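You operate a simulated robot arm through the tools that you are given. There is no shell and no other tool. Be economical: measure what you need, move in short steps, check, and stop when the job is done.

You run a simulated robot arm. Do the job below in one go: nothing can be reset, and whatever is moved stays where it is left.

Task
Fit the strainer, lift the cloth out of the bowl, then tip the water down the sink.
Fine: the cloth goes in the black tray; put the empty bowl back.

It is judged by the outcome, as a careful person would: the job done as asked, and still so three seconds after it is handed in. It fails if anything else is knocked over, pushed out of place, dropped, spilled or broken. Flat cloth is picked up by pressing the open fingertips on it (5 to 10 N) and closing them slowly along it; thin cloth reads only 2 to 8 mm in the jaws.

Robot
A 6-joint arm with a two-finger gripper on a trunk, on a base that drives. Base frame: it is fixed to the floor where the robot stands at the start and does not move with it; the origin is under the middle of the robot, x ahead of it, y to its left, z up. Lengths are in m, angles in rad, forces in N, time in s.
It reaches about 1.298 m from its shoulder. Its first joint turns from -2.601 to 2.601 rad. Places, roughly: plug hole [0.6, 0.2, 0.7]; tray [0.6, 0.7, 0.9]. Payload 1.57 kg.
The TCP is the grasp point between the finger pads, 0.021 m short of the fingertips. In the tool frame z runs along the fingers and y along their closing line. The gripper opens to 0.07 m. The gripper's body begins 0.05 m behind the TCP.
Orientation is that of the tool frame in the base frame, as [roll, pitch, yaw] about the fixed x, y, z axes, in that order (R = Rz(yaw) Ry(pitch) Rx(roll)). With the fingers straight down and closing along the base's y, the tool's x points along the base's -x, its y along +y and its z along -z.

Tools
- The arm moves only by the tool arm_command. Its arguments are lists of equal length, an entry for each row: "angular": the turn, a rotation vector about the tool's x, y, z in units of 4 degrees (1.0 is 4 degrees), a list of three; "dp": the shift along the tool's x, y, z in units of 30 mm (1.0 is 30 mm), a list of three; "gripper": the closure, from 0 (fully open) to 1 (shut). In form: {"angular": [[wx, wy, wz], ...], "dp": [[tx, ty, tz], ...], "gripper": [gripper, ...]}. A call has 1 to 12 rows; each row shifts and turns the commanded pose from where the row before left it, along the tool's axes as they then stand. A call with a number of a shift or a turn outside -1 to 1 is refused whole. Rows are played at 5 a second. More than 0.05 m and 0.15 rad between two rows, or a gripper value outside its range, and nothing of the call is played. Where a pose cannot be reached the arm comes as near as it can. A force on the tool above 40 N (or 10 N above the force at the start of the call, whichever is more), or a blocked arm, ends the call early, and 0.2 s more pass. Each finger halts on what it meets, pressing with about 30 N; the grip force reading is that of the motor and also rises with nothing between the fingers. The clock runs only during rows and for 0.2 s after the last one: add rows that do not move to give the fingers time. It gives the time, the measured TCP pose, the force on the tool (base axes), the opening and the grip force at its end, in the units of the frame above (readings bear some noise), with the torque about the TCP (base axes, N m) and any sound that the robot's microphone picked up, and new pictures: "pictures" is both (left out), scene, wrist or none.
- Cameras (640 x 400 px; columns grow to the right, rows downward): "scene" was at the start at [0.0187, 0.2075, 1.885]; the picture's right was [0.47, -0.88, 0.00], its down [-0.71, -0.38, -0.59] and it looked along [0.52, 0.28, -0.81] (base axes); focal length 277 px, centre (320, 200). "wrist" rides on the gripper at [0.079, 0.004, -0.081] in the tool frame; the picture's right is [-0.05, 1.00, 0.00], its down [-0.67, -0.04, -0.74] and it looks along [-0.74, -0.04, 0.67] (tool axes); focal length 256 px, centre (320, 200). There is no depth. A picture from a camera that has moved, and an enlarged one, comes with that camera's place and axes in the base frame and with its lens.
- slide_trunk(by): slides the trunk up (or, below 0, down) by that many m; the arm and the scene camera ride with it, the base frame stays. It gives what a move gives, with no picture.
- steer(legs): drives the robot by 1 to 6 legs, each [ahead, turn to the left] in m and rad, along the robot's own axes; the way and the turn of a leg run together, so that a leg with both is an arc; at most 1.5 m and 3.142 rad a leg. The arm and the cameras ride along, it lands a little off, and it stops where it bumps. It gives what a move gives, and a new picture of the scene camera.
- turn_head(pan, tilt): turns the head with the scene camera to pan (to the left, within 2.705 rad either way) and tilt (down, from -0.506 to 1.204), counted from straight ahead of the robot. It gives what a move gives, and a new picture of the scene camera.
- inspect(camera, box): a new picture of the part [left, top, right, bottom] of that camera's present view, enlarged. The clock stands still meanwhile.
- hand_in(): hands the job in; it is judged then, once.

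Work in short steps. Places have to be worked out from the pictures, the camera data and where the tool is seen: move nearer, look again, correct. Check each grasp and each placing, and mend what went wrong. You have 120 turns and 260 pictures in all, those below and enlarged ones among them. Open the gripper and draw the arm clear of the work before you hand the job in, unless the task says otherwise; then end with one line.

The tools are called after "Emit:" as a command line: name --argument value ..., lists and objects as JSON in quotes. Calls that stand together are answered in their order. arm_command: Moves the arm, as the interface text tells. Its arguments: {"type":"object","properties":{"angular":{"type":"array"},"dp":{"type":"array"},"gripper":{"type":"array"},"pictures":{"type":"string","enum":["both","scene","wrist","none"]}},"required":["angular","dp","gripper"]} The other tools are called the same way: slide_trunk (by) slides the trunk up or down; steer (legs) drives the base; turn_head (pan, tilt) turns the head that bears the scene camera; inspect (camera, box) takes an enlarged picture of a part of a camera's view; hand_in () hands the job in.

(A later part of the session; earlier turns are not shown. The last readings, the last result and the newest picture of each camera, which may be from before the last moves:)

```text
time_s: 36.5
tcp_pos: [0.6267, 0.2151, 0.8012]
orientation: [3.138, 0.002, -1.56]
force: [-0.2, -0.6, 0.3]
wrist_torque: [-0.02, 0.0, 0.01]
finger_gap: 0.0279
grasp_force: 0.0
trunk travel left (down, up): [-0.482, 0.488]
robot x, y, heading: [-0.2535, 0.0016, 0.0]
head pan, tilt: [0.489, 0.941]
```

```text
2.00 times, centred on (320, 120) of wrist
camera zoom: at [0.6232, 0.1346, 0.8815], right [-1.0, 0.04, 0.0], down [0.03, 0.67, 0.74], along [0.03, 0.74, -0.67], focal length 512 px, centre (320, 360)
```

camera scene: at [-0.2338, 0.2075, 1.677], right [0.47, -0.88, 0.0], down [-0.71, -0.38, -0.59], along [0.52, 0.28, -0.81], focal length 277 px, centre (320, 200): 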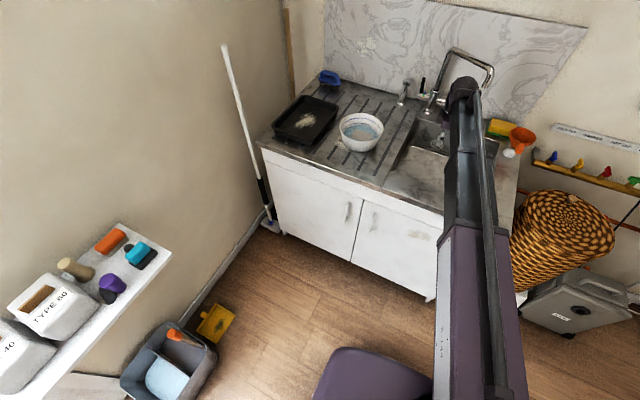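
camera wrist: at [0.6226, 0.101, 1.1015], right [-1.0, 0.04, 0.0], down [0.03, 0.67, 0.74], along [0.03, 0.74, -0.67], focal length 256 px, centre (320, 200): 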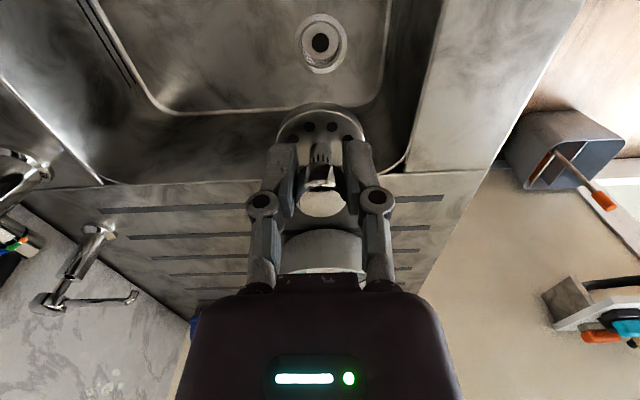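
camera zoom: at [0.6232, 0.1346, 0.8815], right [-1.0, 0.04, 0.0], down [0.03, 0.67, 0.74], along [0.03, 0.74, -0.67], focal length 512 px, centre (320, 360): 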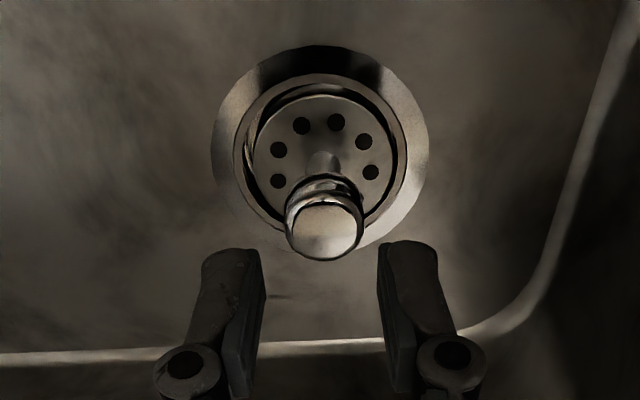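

The strainer sits flat and centred in the drain. Now the cloth: raise the trunk 0.3 m and move toward the bowl to look from above.

Emit:
slide_trunk --by 0.3

Emit:
arm_command --angular '[[0, 0, 0], [0, 0, 0], [0, 0, 0], [0, 0, 0], [0, 0, 0], [0, 0, 0], [0, 0, 0]]' --dp '[[-1, 0, 0], [-1, 0, 0], [-1, 0, 0], [-1, 0, 0], [-1, 0, 0], [-1, 0, 0], [0, 0, 0]]' --gripper '[0, 0, 0, 0, 0, 0, 0]'

```text
time_s: 39.5
tcp_pos: [0.6266, 0.2145, 1.1002]
orientation: [3.139, 0.001, -1.561]
force: [-0.4, -0.4, 0.0]
wrist_torque: [0.02, 0.02, -0.01]
finger_gap: 0.0281
grasp_force: 0.1
trunk travel left (down, up): [-0.782, 0.188]
robot x, y, heading: [-0.2543, 0.0006, 0.0]
head pan, tilt: [0.489, 0.941]
```

```text
time_s: 41.1
tcp_pos: [0.6239, 0.3935, 1.0997]
orientation: [3.141, 0.0, -1.56]
force: [0.5, 0.6, 0.8]
wrist_torque: [0.0, 0.0, -0.01]
finger_gap: 0.0699
grasp_force: 0.1
trunk travel left (down, up): [-0.782, 0.188]
robot x, y, heading: [-0.2489, 0.0014, 0.002]
head pan, tilt: [0.489, 0.941]
camera scene: at [-0.2339, 0.2073, 1.7571], right [0.47, -0.88, 0.0], down [-0.71, -0.38, -0.59], along [0.52, 0.28, -0.81], focal length 277 px, centre (320, 200)
camera wrist: at [0.6201, 0.3142, 1.1816], right [-1.0, 0.04, 0.0], down [0.03, 0.67, 0.74], along [0.03, 0.74, -0.67], focal length 256 px, centre (320, 200)
```

scene: 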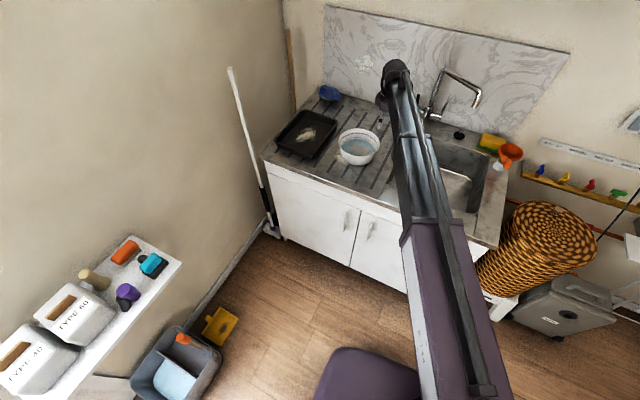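
wrist: 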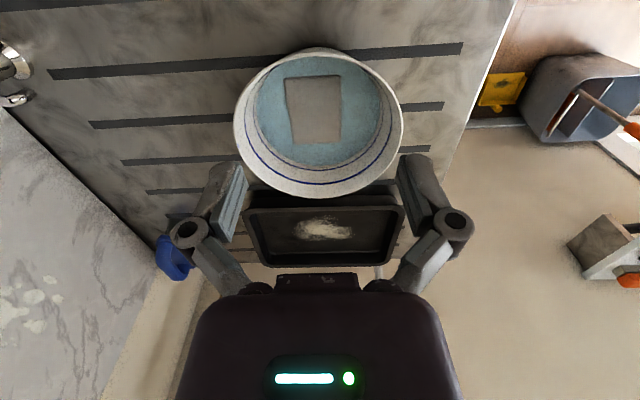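

The bowl centre is about [0.627, 0.470] with radius ~0.085, and the cloth near [0.631, 0.46]. I zoom with both cameras to judge the depth of the cloth in the water.

Emit:
inspect --camera "wrist" --box '[220, 30, 420, 210]'

Emit:
inspect --camera "scene" --box '[310, 110, 410, 180]'

```text
2.22 times, centred on (320, 120) of wrist
camera zoom: at [0.6201, 0.3142, 1.1816], right [-1.0, 0.04, 0.0], down [0.03, 0.67, 0.74], along [0.03, 0.74, -0.67], focal length 569 px, centre (320, 378)
```

zoom: 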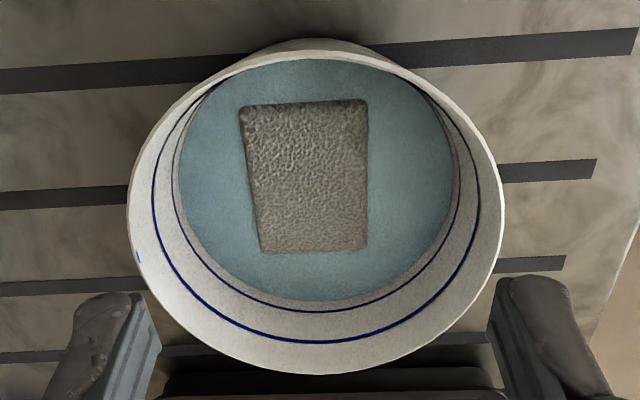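

```text
5.71 times, centred on (360, 145) of scene
camera zoom: at [-0.2339, 0.2073, 1.7571], right [0.47, -0.88, 0.0], down [-0.71, -0.38, -0.59], along [0.52, 0.28, -0.81], focal length 1582 px, centre (91, 514)
```

zoom: 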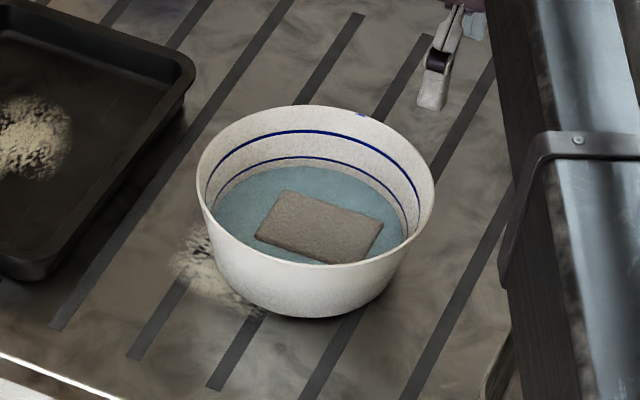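

The cloth floats at about z 0.90, centre [0.634, 0.467], roughly 65 mm (x) by 85 mm (y). I move above it with the jaws partly open (~48 mm) and lower to just above the rim.

Emit:
arm_command --angular '[[0, 0, 0], [0, 0, 0], [0, 0, 0], [0, 0, 0]]' --dp '[[-0.82, -0.11, 0], [-0.82, -0.11, 0], [-0.82, -0.11, 0], [0, 0, 0]]' --gripper '[0.32, 0.32, 0.32, 0.32]' --pictures "none"

Emit:
slide_trunk --by -0.1

Emit:
inspect --camera "wrist" --box '[0, 0, 640, 400]'

Emit:
inspect --camera "scene" --box '[320, 60, 480, 160]'

```text
time_s: 42.1
tcp_pos: [0.6321, 0.4674, 1.1004]
orientation: [-3.142, 0.0, -1.562]
force: [-0.5, -0.6, -0.4]
wrist_torque: [-0.01, 0.0, 0.02]
finger_gap: 0.0474
grasp_force: 0.0
trunk travel left (down, up): [-0.782, 0.188]
robot x, y, heading: [-0.2523, 0.0037, 0.004]
head pan, tilt: [0.489, 0.941]
```

```text
time_s: 43.5
tcp_pos: [0.6332, 0.4667, 1.0003]
orientation: [-3.141, 0.001, -1.56]
force: [0.0, -0.1, -0.5]
wrist_torque: [0.04, 0.0, -0.02]
finger_gap: 0.0479
grasp_force: 0.1
trunk travel left (down, up): [-0.682, 0.288]
robot x, y, heading: [-0.2497, 0.0021, -0.003]
head pan, tilt: [0.489, 0.941]
```

```text
1.00 times, centred on (320, 200) of wrist (not enlarged: the box is as wide or as high as the picture)
camera zoom: at [0.63, 0.3881, 1.0816], right [-1.0, 0.04, 0.0], down [0.03, 0.67, 0.74], along [0.03, 0.74, -0.67], focal length 256 px, centre (320, 200)
```

zoom: 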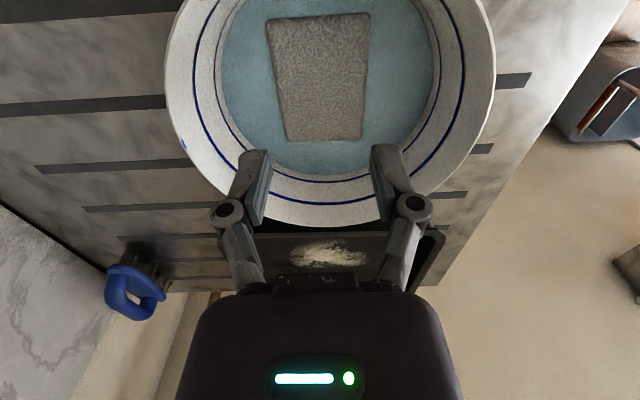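

```text
4.00 times, centred on (400, 110) of scene
camera zoom: at [-0.234, 0.2074, 1.6571], right [0.47, -0.88, 0.0], down [-0.71, -0.38, -0.59], along [0.52, 0.28, -0.81], focal length 1108 px, centre (0, 560)
```

zoom: 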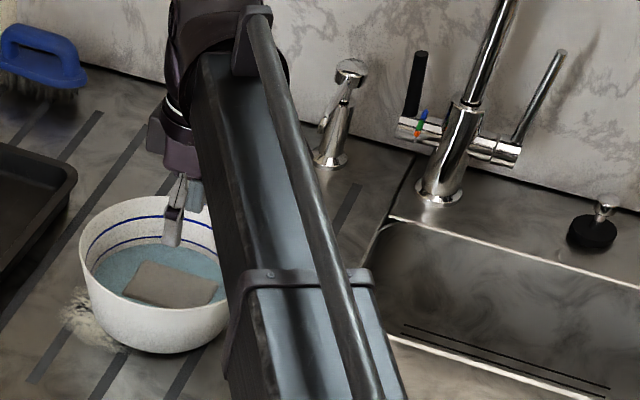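

The jaws are centred over the cloth, whose top is at z≈0.90. I lower until the fingertips nearly touch it.

Emit:
slide_trunk --by -0.076

Emit:
slide_trunk --by -0.008

Emit:
inspect --camera "wrist" --box '[0, 0, 640, 400]'

```text
time_s: 44.6
tcp_pos: [0.632, 0.4681, 0.925]
orientation: [3.139, 0.001, -1.561]
force: [2.0, 1.5, 20.8]
wrist_torque: [0.02, -0.21, 0.04]
finger_gap: 0.0522
grasp_force: 9.0
trunk travel left (down, up): [-0.606, 0.364]
robot x, y, heading: [-0.2527, 0.0009, -0.001]
head pan, tilt: [0.489, 0.941]
```

```text
time_s: 44.9
tcp_pos: [0.6312, 0.4674, 0.9293]
orientation: [-3.135, 0.004, -1.558]
force: [-3.2, 2.2, 49.0]
wrist_torque: [0.01, 0.13, 0.02]
finger_gap: 0.0392
grasp_force: 29.8
trunk travel left (down, up): [-0.605, 0.365]
robot x, y, heading: [-0.2518, 0.0012, 0.002]
head pan, tilt: [0.489, 0.941]
stopped: the force on the tool passed its limit at 51 N (the readings are from after the stop); the commanded pose is now the measured one
```

```text
1.00 times, centred on (320, 200) of wrist (not enlarged: the box is as wide or as high as the picture)
camera zoom: at [0.6261, 0.3875, 1.0098], right [-1.0, 0.04, 0.0], down [0.02, 0.66, 0.75], along [0.03, 0.75, -0.66], focal length 256 px, centre (320, 200)
```

zoom: 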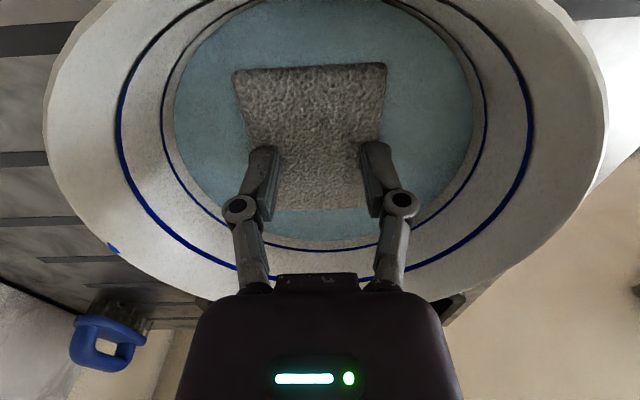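

I pressed too hard (49 N), so I ease up a few millimetres to get 5–10 N.

Emit:
slide_trunk --by 0.005

```text
time_s: 45.5
tcp_pos: [0.6344, 0.4683, 0.9283]
orientation: [-3.139, 0.003, -1.56]
force: [0.4, -0.9, 0.6]
wrist_torque: [-0.01, -0.01, 0.0]
finger_gap: 0.0476
grasp_force: 0.0
trunk travel left (down, up): [-0.61, 0.36]
robot x, y, heading: [-0.2552, 0.0025, -0.003]
head pan, tilt: [0.489, 0.941]
```

No contact now; I lower 2.5 mm.

Emit:
slide_trunk --by -0.0025

```text
time_s: 46.0
tcp_pos: [0.6333, 0.4682, 0.9273]
orientation: [-3.138, 0.002, -1.558]
force: [2.2, 2.6, 6.8]
wrist_torque: [0.07, -0.15, 0.0]
finger_gap: 0.0481
grasp_force: 0.7
trunk travel left (down, up): [-0.607, 0.363]
robot x, y, heading: [-0.2569, 0.0022, 0.001]
head pan, tilt: [0.489, 0.941]
```

Pressing at about 7 N. I close slowly along the cloth.

Emit:
arm_command --angular '[[0, 0, 0], [0, 0, 0], [0, 0, 0], [0, 0, 0], [0, 0, 0], [0, 0, 0], [0, 0, 0], [0, 0, 0], [0, 0, 0], [0, 0, 0]]' --dp '[[0, 0, 0], [0, 0, 0], [0, 0, 0], [0, 0, 0], [0, 0, 0], [0, 0, 0], [0, 0, 0], [0, 0, 0], [0, 0, 0], [0, 0, 0]]' --gripper '[0.4, 0.48, 0.56, 0.64, 0.72, 0.8, 0.88, 0.96, 1, 1]' --pictures "wrist"

```text
time_s: 47.1
tcp_pos: [0.6297, 0.4668, 0.9294]
orientation: [-3.14, 0.002, -1.558]
force: [-9.3, -1.3, 40.6]
wrist_torque: [-0.04, 0.2, 0.04]
finger_gap: 0.0059
grasp_force: 28.3
trunk travel left (down, up): [-0.607, 0.363]
robot x, y, heading: [-0.255, 0.0011, 0.001]
head pan, tilt: [0.489, 0.941]
stopped in row 5: the force on the tool passed its limit at 43 N (the readings are from after the stop); the commanded pose is now the measured one
camera wrist: at [0.6259, 0.3876, 1.011], right [-1.0, 0.04, 0.0], down [0.03, 0.67, 0.75], along [0.03, 0.75, -0.67], focal length 256 px, centre (320, 200)
```

wrist: 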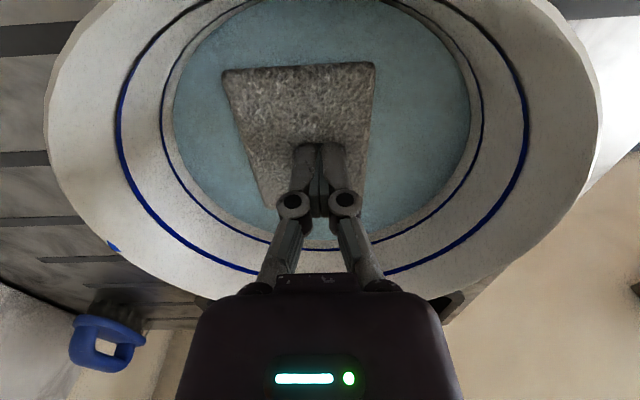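

The jaws read 5.9 mm, within the cloth range. I lift slowly by the trunk and check.

Emit:
slide_trunk --by 0.03

Emit:
inspect --camera "wrist" --box '[0, 0, 640, 400]'

```text
time_s: 47.9
tcp_pos: [0.6338, 0.4696, 0.9563]
orientation: [3.141, 0.001, -1.557]
force: [-1.1, -0.2, 0.4]
wrist_torque: [0.0, 0.0, -0.01]
finger_gap: 0.0194
grasp_force: 0.1
trunk travel left (down, up): [-0.637, 0.333]
robot x, y, heading: [-0.253, -0.0006, 0.001]
head pan, tilt: [0.489, 0.941]
```

```text
1.00 times, centred on (320, 200) of wrist (not enlarged: the box is as wide or as high as the picture)
camera zoom: at [0.6304, 0.3889, 1.0368], right [-1.0, 0.04, 0.0], down [0.03, 0.67, 0.75], along [0.03, 0.75, -0.67], focal length 256 px, centre (320, 200)
```

zoom: 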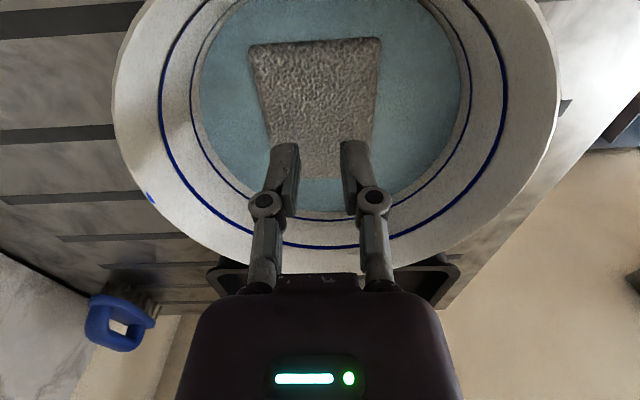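

The commanded closure had only reached 0.72 when the force stop cut in, so the cloth slipped. I reopen to ~38 mm and try again with a lighter press.

Emit:
arm_command --angular '[[0, 0, 0], [0, 0, 0], [0, 0, 0]]' --dp '[[0, 0, 0], [0, 0, 0], [0, 0, 0]]' --gripper '[0.42, 0.42, 0.42]' --pictures "none"

Emit:
slide_trunk --by -0.03

```text
time_s: 48.7
tcp_pos: [0.6342, 0.4675, 0.9555]
orientation: [3.141, 0.002, -1.559]
force: [0.5, 0.7, 0.8]
wrist_torque: [0.02, 0.0, 0.03]
finger_gap: 0.0406
grasp_force: 0.0
trunk travel left (down, up): [-0.637, 0.333]
robot x, y, heading: [-0.2545, 0.0046, -0.001]
head pan, tilt: [0.489, 0.941]
```

```text
time_s: 49.4
tcp_pos: [0.6325, 0.4681, 0.9274]
orientation: [-3.14, 0.004, -1.558]
force: [4.9, 4.5, 31.4]
wrist_torque: [0.06, -0.35, 0.01]
finger_gap: 0.043
grasp_force: 15.6
trunk travel left (down, up): [-0.607, 0.363]
robot x, y, heading: [-0.251, 0.0018, 0.001]
head pan, tilt: [0.489, 0.941]
```

31 N: the tips reach lower as the jaws narrow. I raise 3 mm and read the force.

Emit:
slide_trunk --by 0.0025

```text
time_s: 50.0
tcp_pos: [0.6324, 0.4677, 0.9297]
orientation: [-3.141, 0.0, -1.559]
force: [-1.6, -0.7, 10.1]
wrist_torque: [-0.03, 0.23, 0.02]
finger_gap: 0.0412
grasp_force: 5.8
trunk travel left (down, up): [-0.61, 0.36]
robot x, y, heading: [-0.2538, -0.0013, -0.001]
head pan, tilt: [0.489, 0.941]
```

About 10 N. I close partway and watch the force.

Emit:
arm_command --angular '[[0, 0, 0], [0, 0, 0], [0, 0, 0], [0, 0, 0]]' --dp '[[0, 0, 0], [0, 0, 0], [0, 0, 0], [0, 0, 0]]' --gripper '[0.47, 0.51, 0.55, 0.59]' --pictures "none"

```text
time_s: 51.0
tcp_pos: [0.6325, 0.4673, 0.9307]
orientation: [-3.139, 0.001, -1.56]
force: [-3.7, -1.4, 16.6]
wrist_torque: [-0.04, 0.22, 0.03]
finger_gap: 0.0298
grasp_force: 1.2
trunk travel left (down, up): [-0.61, 0.36]
robot x, y, heading: [-0.2539, 0.0019, 0.001]
head pan, tilt: [0.489, 0.941]
```

Force is 17 N and rising as expected; I relieve it by 1.5 mm and continue closing.

Emit:
slide_trunk --by 0.0015

Emit:
arm_command --angular '[[0, 0, 0], [0, 0, 0], [0, 0, 0], [0, 0, 0]]' --dp '[[0, 0, 0], [0, 0, 0], [0, 0, 0], [0, 0, 0]]' --gripper '[0.63, 0.67, 0.71, 0.75]' --pictures "none"

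```text
time_s: 51.5
tcp_pos: [0.6335, 0.4678, 0.9305]
orientation: [-3.14, 0.003, -1.561]
force: [-1.3, -0.4, 7.4]
wrist_torque: [-0.04, 0.16, -0.02]
finger_gap: 0.0292
grasp_force: 0.1
trunk travel left (down, up): [-0.611, 0.359]
robot x, y, heading: [-0.2519, 0.007, 0.002]
head pan, tilt: [0.489, 0.941]
```

```text
time_s: 52.5
tcp_pos: [0.634, 0.4678, 0.9307]
orientation: [-3.139, 0.001, -1.56]
force: [-1.3, -1.0, 9.3]
wrist_torque: [0.01, 0.13, 0.01]
finger_gap: 0.0179
grasp_force: 0.0
trunk travel left (down, up): [-0.611, 0.359]
robot x, y, heading: [-0.2521, 0.0047, 0.001]
head pan, tilt: [0.489, 0.941]
```

Force holds at 9 N. I close the rest of the way.

Emit:
arm_command --angular '[[0, 0, 0], [0, 0, 0], [0, 0, 0], [0, 0, 0], [0, 0, 0], [0, 0, 0], [0, 0, 0], [0, 0, 0]]' --dp '[[0, 0, 0], [0, 0, 0], [0, 0, 0], [0, 0, 0], [0, 0, 0], [0, 0, 0], [0, 0, 0], [0, 0, 0]]' --gripper '[0.8, 0.84, 0.88, 0.92, 0.96, 1, 1, 1]' --pictures "wrist"

```text
time_s: 54.3
tcp_pos: [0.634, 0.4676, 0.9314]
orientation: [-3.14, 0.002, -1.558]
force: [-0.7, 0.4, 7.7]
wrist_torque: [0.0, 0.02, 0.01]
finger_gap: 0.0062
grasp_force: 28.8
trunk travel left (down, up): [-0.611, 0.359]
robot x, y, heading: [-0.2519, -0.0002, 0.003]
head pan, tilt: [0.489, 0.941]
camera wrist: at [0.6299, 0.3886, 1.0115], right [-1.0, 0.04, 0.0], down [0.03, 0.67, 0.75], along [0.03, 0.75, -0.67], focal length 256 px, centre (320, 200)
```

wrist: 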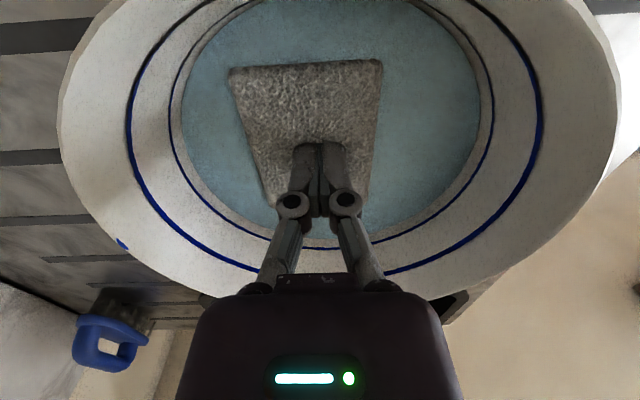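

Full closure commanded, with 6.2 mm and 29 N in the jaws. I lift 0.05 m and check that the cloth comes along.

Emit:
slide_trunk --by 0.05

Emit:
inspect --camera "wrist" --box '[0, 0, 640, 400]'

```text
time_s: 55.2
tcp_pos: [0.6338, 0.4685, 0.9793]
orientation: [-3.14, 0.002, -1.559]
force: [-0.2, 0.5, -1.4]
wrist_torque: [0.0, 0.02, 0.02]
finger_gap: 0.0
grasp_force: 28.1
trunk travel left (down, up): [-0.661, 0.309]
robot x, y, heading: [-0.2543, -0.0028, 0.0]
head pan, tilt: [0.489, 0.941]
```

```text
1.00 times, centred on (320, 200) of wrist (not enlarged: the box is as wide or as high as the picture)
camera zoom: at [0.6306, 0.389, 1.0606], right [-1.0, 0.04, 0.0], down [0.03, 0.67, 0.75], along [0.03, 0.75, -0.67], focal length 256 px, centre (320, 200)
```

zoom: 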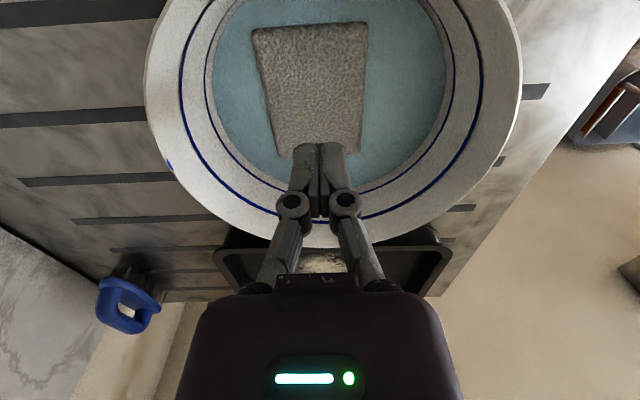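

The cloth slipped: the start was too narrow to gather enough fabric. I raise, turn the tool back 90° so the jaws close along the cloth's longer side (y) and open wide.

Emit:
slide_trunk --by 0.04

Emit:
arm_command --angular '[[0, 0, 1], [0, 0, 1], [0, 0, 1], [0, 0, 1], [0, 0, 1], [0, 0, 1], [0, 0, 1], [0, 0, 1], [0, 0, 1], [0, 0, 1], [0, 0, 1], [0, 0, 1]]' --dp '[[0, 0, 0], [0, 0, 0], [0, 0, 0], [0, 0, 0], [0, 0, 0], [0, 0, 0], [0, 0, 0], [0, 0, 0], [0, 0, 0], [0, 0, 0], [0, 0, 0], [0, 0, 0]]' --gripper '[0.13, 0.13, 0.13, 0.13, 0.13, 0.13, 0.13, 0.13, 0.13, 0.13, 0.13, 0.13]' --pictures "none"

Emit:
arm_command --angular '[[0, 0, 1], [0, 0, 1], [0, 0, 1], [0, 0, 1], [0, 0, 1], [0, 0, 1], [0, 0, 1], [0, 0, 1], [0, 0, 1], [0, 0, 1], [0, 0, 0.5], [0, 0, 0]]' --dp '[[0, 0, 0], [0, 0, 0], [0, 0, 0], [0, 0, 0], [0, 0, 0], [0, 0, 0], [0, 0, 0], [0, 0, 0], [0, 0, 0], [0, 0, 0], [0, 0, 0], [0, 0, 0]]' --gripper '[0.13, 0.13, 0.13, 0.13, 0.13, 0.13, 0.13, 0.13, 0.13, 0.13, 0.13, 0.13]' --pictures "wrist"

```text
time_s: 56.0
tcp_pos: [0.6345, 0.4686, 1.0199]
orientation: [-3.141, 0.003, -1.56]
force: [-0.2, -0.3, 0.3]
wrist_torque: [0.0, -0.03, 0.01]
finger_gap: 0.0001
grasp_force: 28.4
trunk travel left (down, up): [-0.701, 0.269]
robot x, y, heading: [-0.2499, 0.0025, -0.004]
head pan, tilt: [0.489, 0.941]
```

```text
time_s: 58.6
tcp_pos: [0.6329, 0.4688, 1.0208]
orientation: [3.141, 0.001, -2.398]
force: [-0.2, 0.4, 1.0]
wrist_torque: [-0.01, -0.02, 0.01]
finger_gap: 0.0607
grasp_force: 0.1
trunk travel left (down, up): [-0.701, 0.269]
robot x, y, heading: [-0.2536, 0.0016, -0.003]
head pan, tilt: [0.489, 0.941]
```

```text
time_s: 61.2
tcp_pos: [0.6326, 0.4682, 1.0191]
orientation: [3.139, 0.001, -3.131]
force: [0.5, 0.8, 0.8]
wrist_torque: [-0.02, -0.01, -0.01]
finger_gap: 0.0609
grasp_force: 0.1
trunk travel left (down, up): [-0.701, 0.269]
robot x, y, heading: [-0.25, 0.003, 0.0]
head pan, tilt: [0.489, 0.941]
camera wrist: at [0.5543, 0.4717, 1.1009], right [0.04, 1.0, 0.0], down [0.67, -0.03, 0.75], along [0.74, -0.03, -0.67], focal length 256 px, centre (320, 200)
```

wrist: 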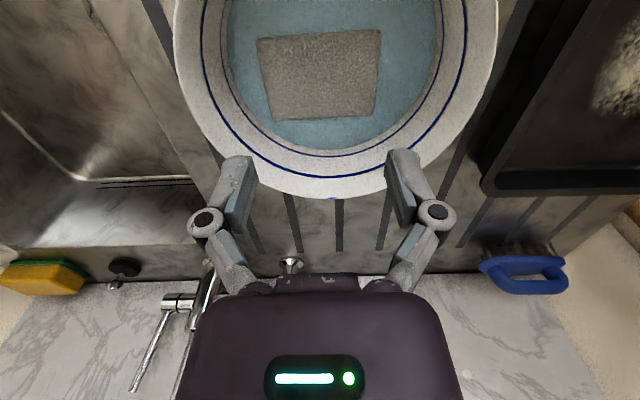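

The cloth is at [0.637, 0.4705], 83 mm along the closing line, so both tips will land on it. I correct a few millimetres and lower to near contact.

Emit:
arm_command --angular '[[0, 0, 0], [0, 0, 0]]' --dp '[[-0.12, 0.07, 0], [0, 0, 0]]' --gripper '[0.13, 0.13]' --pictures "none"

Emit:
slide_trunk --by -0.091

```text
time_s: 61.8
tcp_pos: [0.6382, 0.4707, 1.0204]
orientation: [3.14, 0.0, -3.13]
force: [0.9, 0.0, 0.3]
wrist_torque: [0.0, -0.02, 0.0]
finger_gap: 0.0608
grasp_force: 0.0
trunk travel left (down, up): [-0.701, 0.269]
robot x, y, heading: [-0.252, 0.0038, -0.0]
head pan, tilt: [0.489, 0.941]
```

```text
time_s: 63.1
tcp_pos: [0.6375, 0.4718, 0.9291]
orientation: [3.14, -0.001, -3.128]
force: [-0.7, -0.7, -0.1]
wrist_torque: [0.0, 0.03, -0.02]
finger_gap: 0.0609
grasp_force: 0.1
trunk travel left (down, up): [-0.61, 0.36]
robot x, y, heading: [-0.2574, 0.0, -0.004]
head pan, tilt: [0.489, 0.941]
```

No contact yet; I lower 4 mm more.

Emit:
slide_trunk --by -0.004

```text
time_s: 63.6
tcp_pos: [0.6369, 0.4711, 0.9249]
orientation: [3.14, 0.001, -3.13]
force: [-0.8, 0.3, -0.1]
wrist_torque: [-0.02, 0.0, 0.01]
finger_gap: 0.0607
grasp_force: 0.0
trunk travel left (down, up): [-0.606, 0.364]
robot x, y, heading: [-0.2475, 0.0026, -0.0]
head pan, tilt: [0.489, 0.941]
```

Emit:
slide_trunk --by -0.003

Emit:
inspect --camera "wrist" --box '[120, 0, 520, 250]'

```text
time_s: 64.1
tcp_pos: [0.6377, 0.4704, 0.9238]
orientation: [3.139, 0.002, -3.131]
force: [-0.3, -1.1, 12.1]
wrist_torque: [-0.03, -0.02, 0.0]
finger_gap: 0.063
grasp_force: 7.3
trunk travel left (down, up): [-0.603, 0.367]
robot x, y, heading: [-0.2526, 0.0015, 0.002]
head pan, tilt: [0.489, 0.941]
```

```text
1.60 times, centred on (320, 125) of wrist
camera zoom: at [0.5573, 0.4735, 1.0036], right [0.04, 1.0, 0.0], down [0.67, -0.03, 0.74], along [0.74, -0.03, -0.67], focal length 410 px, centre (320, 320)
```

zoom: 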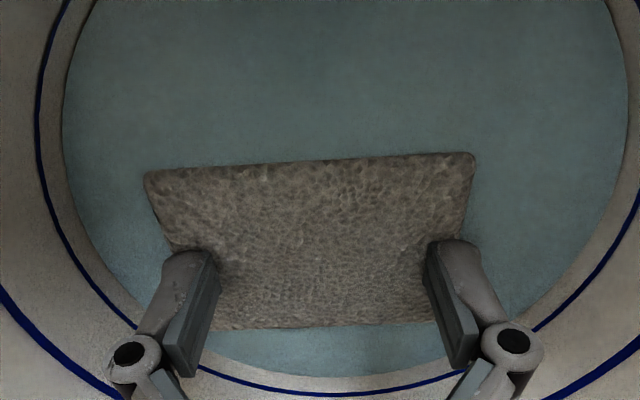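

Both tips rest on the cloth with 12 N. I close slowly, relieving the force as the tips swing down.

Emit:
arm_command --angular '[[0, 0, 0], [0, 0, 0], [0, 0, 0], [0, 0, 0], [0, 0, 0]]' --dp '[[0, 0, 0], [0, 0, 0], [0, 0, 0], [0, 0, 0], [0, 0, 0]]' --gripper '[0.15, 0.17, 0.19, 0.21, 0.23]' --pictures "none"

Emit:
slide_trunk --by 0.0015

```text
time_s: 65.3
tcp_pos: [0.6367, 0.4688, 0.9264]
orientation: [3.137, 0.004, -3.133]
force: [2.4, -4.2, 20.6]
wrist_torque: [-0.22, -0.01, 0.02]
finger_gap: 0.0534
grasp_force: 0.3
trunk travel left (down, up): [-0.603, 0.367]
robot x, y, heading: [-0.2497, 0.0009, 0.002]
head pan, tilt: [0.489, 0.941]
```

```text
time_s: 65.8
tcp_pos: [0.6354, 0.469, 0.9263]
orientation: [3.139, 0.004, -3.129]
force: [0.0, -1.8, 11.0]
wrist_torque: [-0.17, 0.04, -0.05]
finger_gap: 0.0526
grasp_force: 0.1
trunk travel left (down, up): [-0.605, 0.365]
robot x, y, heading: [-0.2539, 0.0042, 0.004]
head pan, tilt: [0.489, 0.941]
```

Emit:
arm_command --angular '[[0, 0, 0], [0, 0, 0], [0, 0, 0], [0, 0, 0], [0, 0, 0]]' --dp '[[0, 0, 0], [0, 0, 0], [0, 0, 0], [0, 0, 0], [0, 0, 0]]' --gripper '[0.26, 0.28, 0.3, 0.33, 0.35]' --pictures "none"

Emit:
slide_trunk --by 0.0015

Emit:
inspect --camera "wrist" --box '[120, 0, 520, 250]'

```text
time_s: 67.2
tcp_pos: [0.6353, 0.4669, 0.929]
orientation: [3.14, 0.007, -3.13]
force: [2.3, -3.8, 50.6]
wrist_torque: [-0.22, -0.05, 0.0]
finger_gap: 0.0404
grasp_force: 29.9
trunk travel left (down, up): [-0.605, 0.365]
robot x, y, heading: [-0.2518, 0.002, -0.0]
head pan, tilt: [0.489, 0.941]
stopped in row 5: the force on the tool passed its limit at 47 N (the readings are from after the stop); the commanded pose is now the measured one
```

```text
time_s: 67.7
tcp_pos: [0.636, 0.4693, 0.9276]
orientation: [3.141, 0.004, -3.131]
force: [-2.7, -5.0, 29.3]
wrist_torque: [-0.47, 0.05, -0.02]
finger_gap: 0.0452
grasp_force: 20.4
trunk travel left (down, up): [-0.606, 0.364]
robot x, y, heading: [-0.2526, 0.0006, 0.002]
head pan, tilt: [0.489, 0.941]
```

```text
1.60 times, centred on (320, 125) of wrist
camera zoom: at [0.5559, 0.4725, 1.0083], right [0.04, 1.0, 0.0], down [0.66, -0.03, 0.75], along [0.75, -0.03, -0.66], focal length 410 px, centre (320, 320)
```

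zoom: 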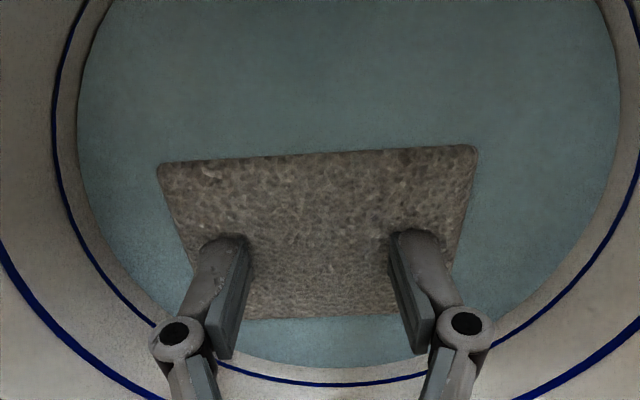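

The tips are sliding in; force too high at 29 N, so I relieve by 2.5 mm and go on in smaller steps.

Emit:
slide_trunk --by 0.0025

Emit:
arm_command --angular '[[0, 0, 0], [0, 0, 0], [0, 0, 0], [0, 0, 0]]' --dp '[[0, 0, 0], [0, 0, 0], [0, 0, 0], [0, 0, 0]]' --gripper '[0.37, 0.39, 0.41, 0.43]' --pictures "none"

```text
time_s: 68.2
tcp_pos: [0.6387, 0.4711, 0.9275]
orientation: [3.141, 0.004, -3.129]
force: [-0.8, 0.1, 9.7]
wrist_torque: [-0.08, 0.05, -0.01]
finger_gap: 0.0459
grasp_force: 6.0
trunk travel left (down, up): [-0.609, 0.361]
robot x, y, heading: [-0.2565, -0.0007, -0.004]
head pan, tilt: [0.489, 0.941]
```

```text
time_s: 69.2
tcp_pos: [0.6372, 0.4698, 0.9288]
orientation: [3.14, 0.004, -3.132]
force: [0.2, -0.9, 13.5]
wrist_torque: [-0.07, 0.01, -0.02]
finger_gap: 0.0412
grasp_force: 1.0
trunk travel left (down, up): [-0.609, 0.361]
robot x, y, heading: [-0.2534, 0.0013, 0.002]
head pan, tilt: [0.489, 0.941]
```

Emit:
slide_trunk --by 0.0005

Emit:
arm_command --angular '[[0, 0, 0], [0, 0, 0], [0, 0, 0], [0, 0, 0], [0, 0, 0], [0, 0, 0]]' --dp '[[0, 0, 0], [0, 0, 0], [0, 0, 0], [0, 0, 0], [0, 0, 0], [0, 0, 0]]' --gripper '[0.45, 0.47, 0.49, 0.51, 0.53, 0.55]' --pictures "none"

Emit:
inspect --camera "wrist" --box '[120, 0, 520, 250]'

```text
time_s: 69.8
tcp_pos: [0.637, 0.4701, 0.9292]
orientation: [3.14, 0.001, -3.131]
force: [-2.4, -2.3, 10.4]
wrist_torque: [-0.14, 0.06, 0.0]
finger_gap: 0.0408
grasp_force: 1.1
trunk travel left (down, up): [-0.609, 0.361]
robot x, y, heading: [-0.2551, 0.0049, -0.0]
head pan, tilt: [0.489, 0.941]
```

```text
time_s: 71.2
tcp_pos: [0.6371, 0.47, 0.9282]
orientation: [3.138, 0.003, -3.129]
force: [-0.3, -4.2, 21.1]
wrist_torque: [-0.38, 0.04, -0.02]
finger_gap: 0.034
grasp_force: 7.5
trunk travel left (down, up): [-0.609, 0.361]
robot x, y, heading: [-0.2537, 0.0016, -0.003]
head pan, tilt: [0.489, 0.941]
```

```text
1.60 times, centred on (320, 125) of wrist
camera zoom: at [0.557, 0.4728, 1.0104], right [0.04, 1.0, 0.0], down [0.66, -0.03, 0.75], along [0.75, -0.03, -0.67], focal length 410 px, centre (320, 320)
```

zoom: 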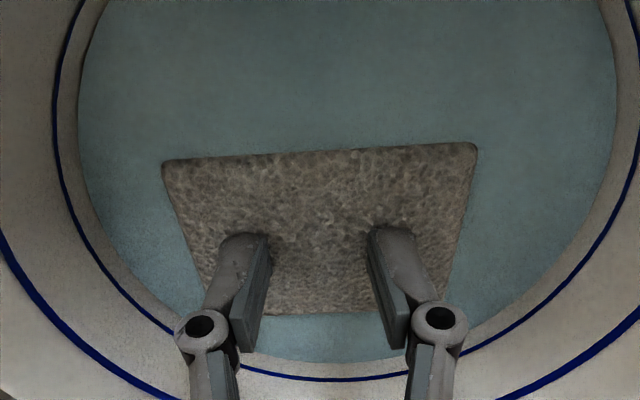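

The cloth's far side is narrowing, so it's gathering. I relieve 1 mm and carry on.

Emit:
slide_trunk --by 0.001

Emit:
arm_command --angular '[[0, 0, 0], [0, 0, 0], [0, 0, 0], [0, 0, 0], [0, 0, 0], [0, 0, 0], [0, 0, 0], [0, 0, 0]]' --dp '[[0, 0, 0], [0, 0, 0], [0, 0, 0], [0, 0, 0], [0, 0, 0], [0, 0, 0], [0, 0, 0], [0, 0, 0]]' --gripper '[0.57, 0.59, 0.61, 0.63, 0.65, 0.67, 0.69, 0.71]' --pictures "none"

```text
time_s: 71.7
tcp_pos: [0.6364, 0.4696, 0.9303]
orientation: [3.14, 0.002, -3.132]
force: [-2.3, -3.3, 15.3]
wrist_torque: [-0.31, 0.04, 0.0]
finger_gap: 0.0326
grasp_force: 6.5
trunk travel left (down, up): [-0.61, 0.36]
robot x, y, heading: [-0.2519, 0.0027, -0.001]
head pan, tilt: [0.489, 0.941]
```

```text
time_s: 73.5
tcp_pos: [0.6366, 0.47, 0.9303]
orientation: [3.138, 0.006, -3.13]
force: [1.7, -1.3, 17.4]
wrist_torque: [-0.11, 0.01, -0.01]
finger_gap: 0.019
grasp_force: 0.0
trunk travel left (down, up): [-0.61, 0.36]
robot x, y, heading: [-0.2494, 0.0024, -0.001]
head pan, tilt: [0.489, 0.941]
```

Emit:
slide_trunk --by 0.0008

Emit:
arm_command --angular '[[0, 0, 0], [0, 0, 0], [0, 0, 0], [0, 0, 0], [0, 0, 0], [0, 0, 0], [0, 0, 0], [0, 0, 0], [0, 0, 0], [0, 0, 0], [0, 0, 0], [0, 0, 0]]' --dp '[[0, 0, 0], [0, 0, 0], [0, 0, 0], [0, 0, 0], [0, 0, 0], [0, 0, 0], [0, 0, 0], [0, 0, 0], [0, 0, 0], [0, 0, 0], [0, 0, 0], [0, 0, 0]]' --gripper '[0.74, 0.77, 0.8, 0.83, 0.86, 0.89, 0.92, 0.95, 0.98, 1, 1, 1]' --pictures "wrist"

```text
time_s: 74.0
tcp_pos: [0.6369, 0.4687, 0.9306]
orientation: [3.139, 0.004, -3.131]
force: [-2.3, -2.0, 11.7]
wrist_torque: [-0.15, 0.06, 0.0]
finger_gap: 0.0202
grasp_force: 0.1
trunk travel left (down, up): [-0.611, 0.359]
robot x, y, heading: [-0.2538, 0.0054, -0.001]
head pan, tilt: [0.489, 0.941]
```

```text
time_s: 76.6
tcp_pos: [0.6385, 0.4704, 0.9299]
orientation: [3.139, 0.002, -3.13]
force: [0.3, -0.5, 8.4]
wrist_torque: [0.0, 0.03, -0.03]
finger_gap: 0.0062
grasp_force: 28.3
trunk travel left (down, up): [-0.611, 0.359]
robot x, y, heading: [-0.2531, 0.003, -0.004]
head pan, tilt: [0.489, 0.941]
camera wrist: at [0.5576, 0.4735, 1.0114], right [0.04, 1.0, 0.0], down [0.66, -0.03, 0.75], along [0.75, -0.03, -0.67], focal length 256 px, centre (320, 200)
```

wrist: 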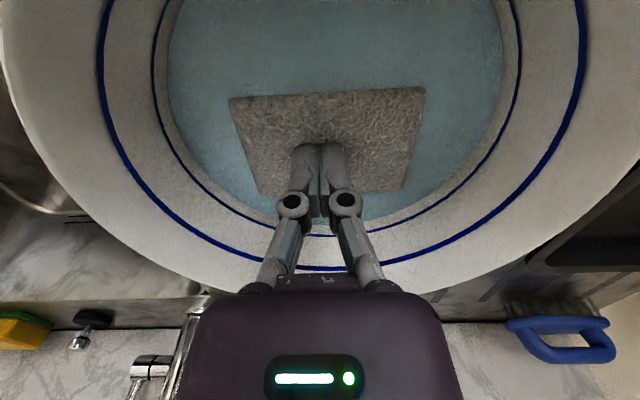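

6.2 mm again with 28 N. This time I lift only 6 mm and read the gap.

Emit:
slide_trunk --by 0.006

Emit:
inspect --camera "wrist" --box '[160, 50, 480, 250]'

```text
time_s: 77.1
tcp_pos: [0.6385, 0.4704, 0.9352]
orientation: [3.141, 0.002, -3.13]
force: [-0.3, -1.1, 0.5]
wrist_torque: [-0.03, 0.01, -0.03]
finger_gap: 0.0
grasp_force: 28.5
trunk travel left (down, up): [-0.617, 0.353]
robot x, y, heading: [-0.2518, 0.0014, 0.0]
head pan, tilt: [0.489, 0.941]
```

```text
2.00 times, centred on (320, 150) of wrist
camera zoom: at [0.5585, 0.4739, 1.0163], right [0.04, 1.0, 0.0], down [0.67, -0.03, 0.75], along [0.75, -0.03, -0.67], focal length 512 px, centre (320, 300)
```

zoom: 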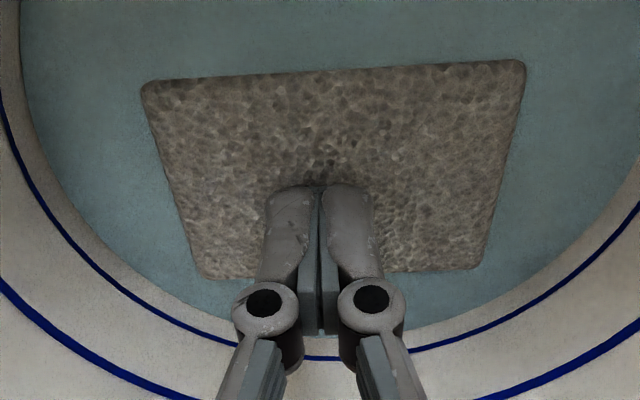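

The tips just slide over the wet cloth. The cloth is only ~61 mm wide in x, less than the 70 mm opening, so I'll straddle it: fully open, tips on the bowl floor on either side, and close on its edges so that it must fold up between them.

Emit:
slide_trunk --by 0.085

Emit:
arm_command --angular '[[0, 0, -1], [0, 0, -1], [0, 0, -1], [0, 0, -1], [0, 0, -1], [0, 0, -1], [0, 0, -1], [0, 0, -1], [0, 0, -1], [0, 0, -1], [0, 0, -1], [0, 0, -1]]' --dp '[[0, 0, 0], [0, 0, 0], [0, 0, 0], [0, 0, 0], [0, 0, 0], [0, 0, 0], [0, 0, 0], [0, 0, 0], [0, 0, 0], [0, 0, 0], [0, 0, 0], [0, 0, 0]]' --gripper '[0, 0, 0, 0, 0, 0, 0, 0, 0, 0, 0, 0]' --pictures "none"

Emit:
arm_command --angular '[[0, 0, -1], [0, 0, -1], [0, 0, -1], [0, 0, -1], [0, 0, -1], [0, 0, -1], [0, 0, -1], [0, 0, -1], [0, 0, -1], [0, 0, -1], [0, 0, -0.7], [0, 0, 0]]' --dp '[[0, 0, 0], [0, 0, 0], [0, 0, 0], [0, 0, 0], [0, 0, 0], [0, 0, 0], [0, 0, 0], [0, 0, 0], [0, 0, 0], [0, 0, 0], [0, 0, 0], [0, 0, 0]]' --gripper '[0, 0, 0, 0, 0, 0, 0, 0, 0, 0, 0, 0]' --pictures "wrist"

```text
time_s: 78.3
tcp_pos: [0.6385, 0.4714, 1.0212]
orientation: [3.14, 0.001, -3.131]
force: [0.2, 0.2, 0.0]
wrist_torque: [-0.02, 0.01, 0.02]
finger_gap: 0.0001
grasp_force: 28.3
trunk travel left (down, up): [-0.702, 0.268]
robot x, y, heading: [-0.251, 0.0016, -0.0]
head pan, tilt: [0.489, 0.941]
```

```text
time_s: 80.9
tcp_pos: [0.6383, 0.4696, 1.0216]
orientation: [-3.14, 0.0, -2.292]
force: [0.2, -0.3, -0.1]
wrist_torque: [-0.02, -0.01, 0.0]
finger_gap: 0.0698
grasp_force: 0.1
trunk travel left (down, up): [-0.702, 0.268]
robot x, y, heading: [-0.2558, 0.0005, -0.001]
head pan, tilt: [0.489, 0.941]
```

```text
time_s: 83.5
tcp_pos: [0.6383, 0.4702, 1.0219]
orientation: [-3.138, 0.002, -1.545]
force: [1.3, -0.4, -0.1]
wrist_torque: [0.01, -0.03, -0.01]
finger_gap: 0.07
grasp_force: 0.0
trunk travel left (down, up): [-0.702, 0.268]
robot x, y, heading: [-0.2506, 0.0014, -0.0]
head pan, tilt: [0.489, 0.941]
camera wrist: at [0.6355, 0.3909, 1.1016], right [-1.0, 0.03, 0.0], down [0.02, 0.67, 0.75], along [0.02, 0.75, -0.67], focal length 256 px, centre (320, 200)
```

wrist: 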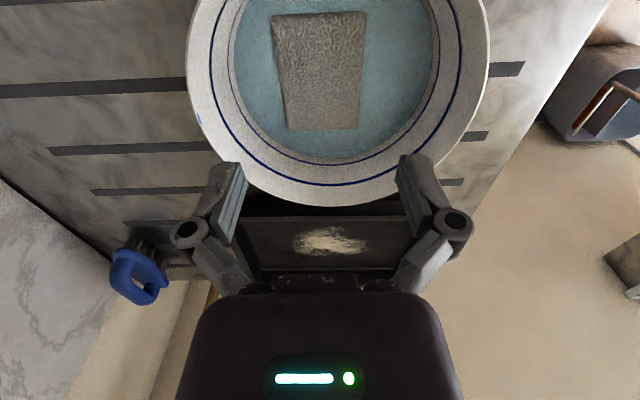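

The jaws are aligned and centred on the 61 mm wide cloth, with ~4 mm to spare each side. I shift 6 mm to its centre in y and lower to near the floor of the bowl.

Emit:
arm_command --angular '[[0, 0, 0], [0, 0, 0]]' --dp '[[-0.2, 0, 0], [0, 0, 0]]' --gripper '[0, 0]' --pictures "none"

Emit:
slide_trunk --by -0.098

Emit:
inspect --camera "wrist" --box '[120, 0, 520, 250]'

```text
time_s: 84.1
tcp_pos: [0.6382, 0.4762, 1.0202]
orientation: [-3.139, 0.001, -1.544]
force: [-0.7, 0.5, -0.3]
wrist_torque: [-0.01, 0.0, -0.01]
finger_gap: 0.07
grasp_force: 0.0
trunk travel left (down, up): [-0.702, 0.268]
robot x, y, heading: [-0.2554, 0.001, -0.001]
head pan, tilt: [0.489, 0.941]
```

```text
time_s: 85.5
tcp_pos: [0.6396, 0.4773, 0.9221]
orientation: [-3.138, 0.002, -1.546]
force: [-0.2, -0.5, 0.2]
wrist_torque: [0.02, -0.01, 0.0]
finger_gap: 0.07
grasp_force: 0.1
trunk travel left (down, up): [-0.604, 0.366]
robot x, y, heading: [-0.2508, -0.0002, 0.001]
head pan, tilt: [0.489, 0.941]
```

```text
1.60 times, centred on (320, 125) of wrist
camera zoom: at [0.6352, 0.3969, 1.0037], right [-1.0, 0.03, 0.0], down [0.02, 0.67, 0.75], along [0.02, 0.75, -0.67], focal length 410 px, centre (320, 320)
```

zoom: 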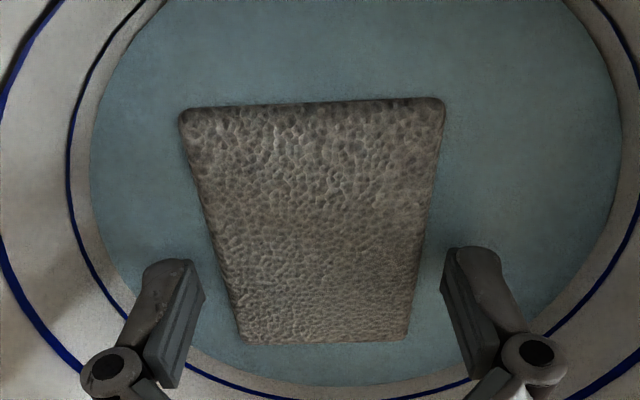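

Both fingers clear the cloth on either side. I lower further until the tips meet the bowl floor.

Emit:
slide_trunk --by -0.004

```text
time_s: 86.0
tcp_pos: [0.6378, 0.4768, 0.9189]
orientation: [-3.14, 0.002, -1.546]
force: [-0.7, 0.2, -0.4]
wrist_torque: [0.01, 0.02, 0.03]
finger_gap: 0.0698
grasp_force: 0.0
trunk travel left (down, up): [-0.6, 0.37]
robot x, y, heading: [-0.2531, 0.0013, 0.004]
head pan, tilt: [0.489, 0.941]
```

Emit:
slide_trunk --by -0.004

```text
time_s: 86.5
tcp_pos: [0.6386, 0.4766, 0.9152]
orientation: [-3.14, 0.001, -1.545]
force: [0.5, 0.6, -0.2]
wrist_torque: [0.01, -0.01, -0.03]
finger_gap: 0.0699
grasp_force: 0.0
trunk travel left (down, up): [-0.596, 0.374]
robot x, y, heading: [-0.2522, 0.003, -0.002]
head pan, tilt: [0.489, 0.941]
```

Emit:
slide_trunk --by -0.003

```text
time_s: 87.0
tcp_pos: [0.6377, 0.4756, 0.9127]
orientation: [-3.141, 0.0, -1.547]
force: [0.0, 0.9, -0.3]
wrist_torque: [0.04, 0.03, 0.01]
finger_gap: 0.0701
grasp_force: 0.0
trunk travel left (down, up): [-0.593, 0.377]
robot x, y, heading: [-0.2534, 0.0035, 0.001]
head pan, tilt: [0.489, 0.941]
```

The tips are already ~10 mm below the cloth's top with no floor contact. Good enough: I close on the edges now.

Emit:
arm_command --angular '[[0, 0, 0], [0, 0, 0], [0, 0, 0], [0, 0, 0], [0, 0, 0], [0, 0, 0], [0, 0, 0], [0, 0, 0]]' --dp '[[0, 0, 0], [0, 0, 0], [0, 0, 0], [0, 0, 0], [0, 0, 0], [0, 0, 0], [0, 0, 0], [0, 0, 0]]' --gripper '[0.04, 0.08, 0.12, 0.16, 0.2, 0.24, 0.28, 0.3]' --pictures "wrist"

```text
time_s: 88.8
tcp_pos: [0.638, 0.476, 0.9127]
orientation: [-3.14, -0.001, -1.546]
force: [3.2, 1.4, 6.9]
wrist_torque: [0.07, -0.02, 0.0]
finger_gap: 0.0642
grasp_force: 29.9
trunk travel left (down, up): [-0.593, 0.377]
robot x, y, heading: [-0.2528, -0.0001, -0.004]
head pan, tilt: [0.489, 0.941]
camera wrist: at [0.635, 0.3968, 0.993], right [-1.0, 0.03, 0.0], down [0.02, 0.67, 0.75], along [0.02, 0.75, -0.67], focal length 256 px, centre (320, 200)
```

wrist: 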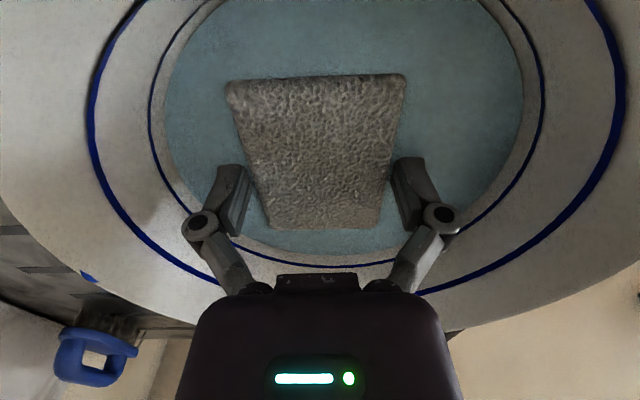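

The jaws halted at 64 mm with 30 N: they hold the cloth by both edges. I command more closure to see if it folds or holds.

Emit:
arm_command --angular '[[0, 0, 0], [0, 0, 0], [0, 0, 0], [0, 0, 0], [0, 0, 0], [0, 0, 0]]' --dp '[[0, 0, 0], [0, 0, 0], [0, 0, 0], [0, 0, 0], [0, 0, 0], [0, 0, 0]]' --gripper '[0.4, 0.5, 0.6, 0.7, 0.8, 0.8]' --pictures "none"

Emit:
slide_trunk --by 0.008

Emit:
inspect --camera "wrist" --box '[120, 0, 520, 250]'

```text
time_s: 90.2
tcp_pos: [0.6371, 0.4764, 0.9116]
orientation: [-3.139, 0.002, -1.545]
force: [1.1, -0.1, 4.7]
wrist_torque: [0.04, -0.02, -0.02]
finger_gap: 0.0641
grasp_force: 30.3
trunk travel left (down, up): [-0.593, 0.377]
robot x, y, heading: [-0.252, 0.0023, 0.001]
head pan, tilt: [0.489, 0.941]
```

```text
time_s: 90.8
tcp_pos: [0.6387, 0.4763, 0.919]
orientation: [-3.14, 0.003, -1.545]
force: [0.6, -0.1, -0.3]
wrist_torque: [0.02, -0.01, 0.0]
finger_gap: 0.064
grasp_force: 30.4
trunk travel left (down, up): [-0.601, 0.369]
robot x, y, heading: [-0.2532, 0.0002, -0.002]
head pan, tilt: [0.489, 0.941]
```

```text
1.60 times, centred on (320, 125) of wrist
camera zoom: at [0.6354, 0.397, 1.0004], right [-1.0, 0.03, 0.0], down [0.02, 0.67, 0.75], along [0.02, 0.75, -0.67], focal length 410 px, centre (320, 320)
```

zoom: 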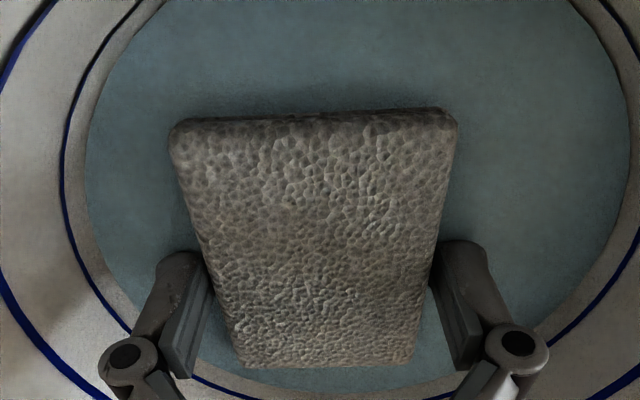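

It's really a stiff slab, gripped edge to edge at 64 mm and coming up. I lift it out slowly.

Emit:
slide_trunk --by 0.05

Emit:
inspect --camera "wrist" --box '[0, 0, 640, 400]'

```text
time_s: 91.7
tcp_pos: [0.6388, 0.4758, 0.9696]
orientation: [-3.141, 0.002, -1.547]
force: [0.3, -0.6, -0.9]
wrist_torque: [0.01, 0.0, -0.03]
finger_gap: 0.0642
grasp_force: 30.4
trunk travel left (down, up): [-0.651, 0.319]
robot x, y, heading: [-0.2528, 0.003, -0.001]
head pan, tilt: [0.489, 0.941]
```

```text
1.00 times, centred on (320, 200) of wrist (not enlarged: the box is as wide or as high as the picture)
camera zoom: at [0.6354, 0.3971, 1.0504], right [-1.0, 0.03, 0.0], down [0.02, 0.67, 0.75], along [0.02, 0.75, -0.67], focal length 256 px, centre (320, 200)
```

zoom: 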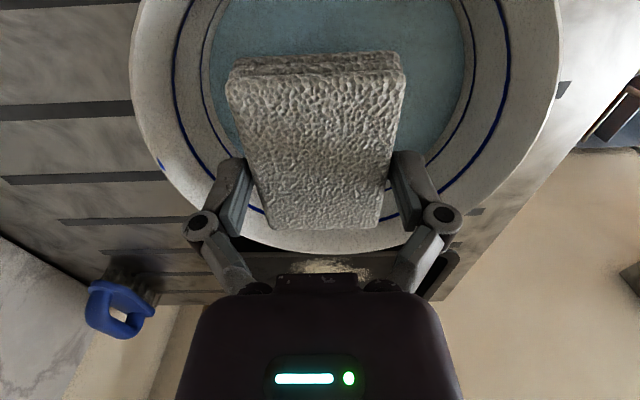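

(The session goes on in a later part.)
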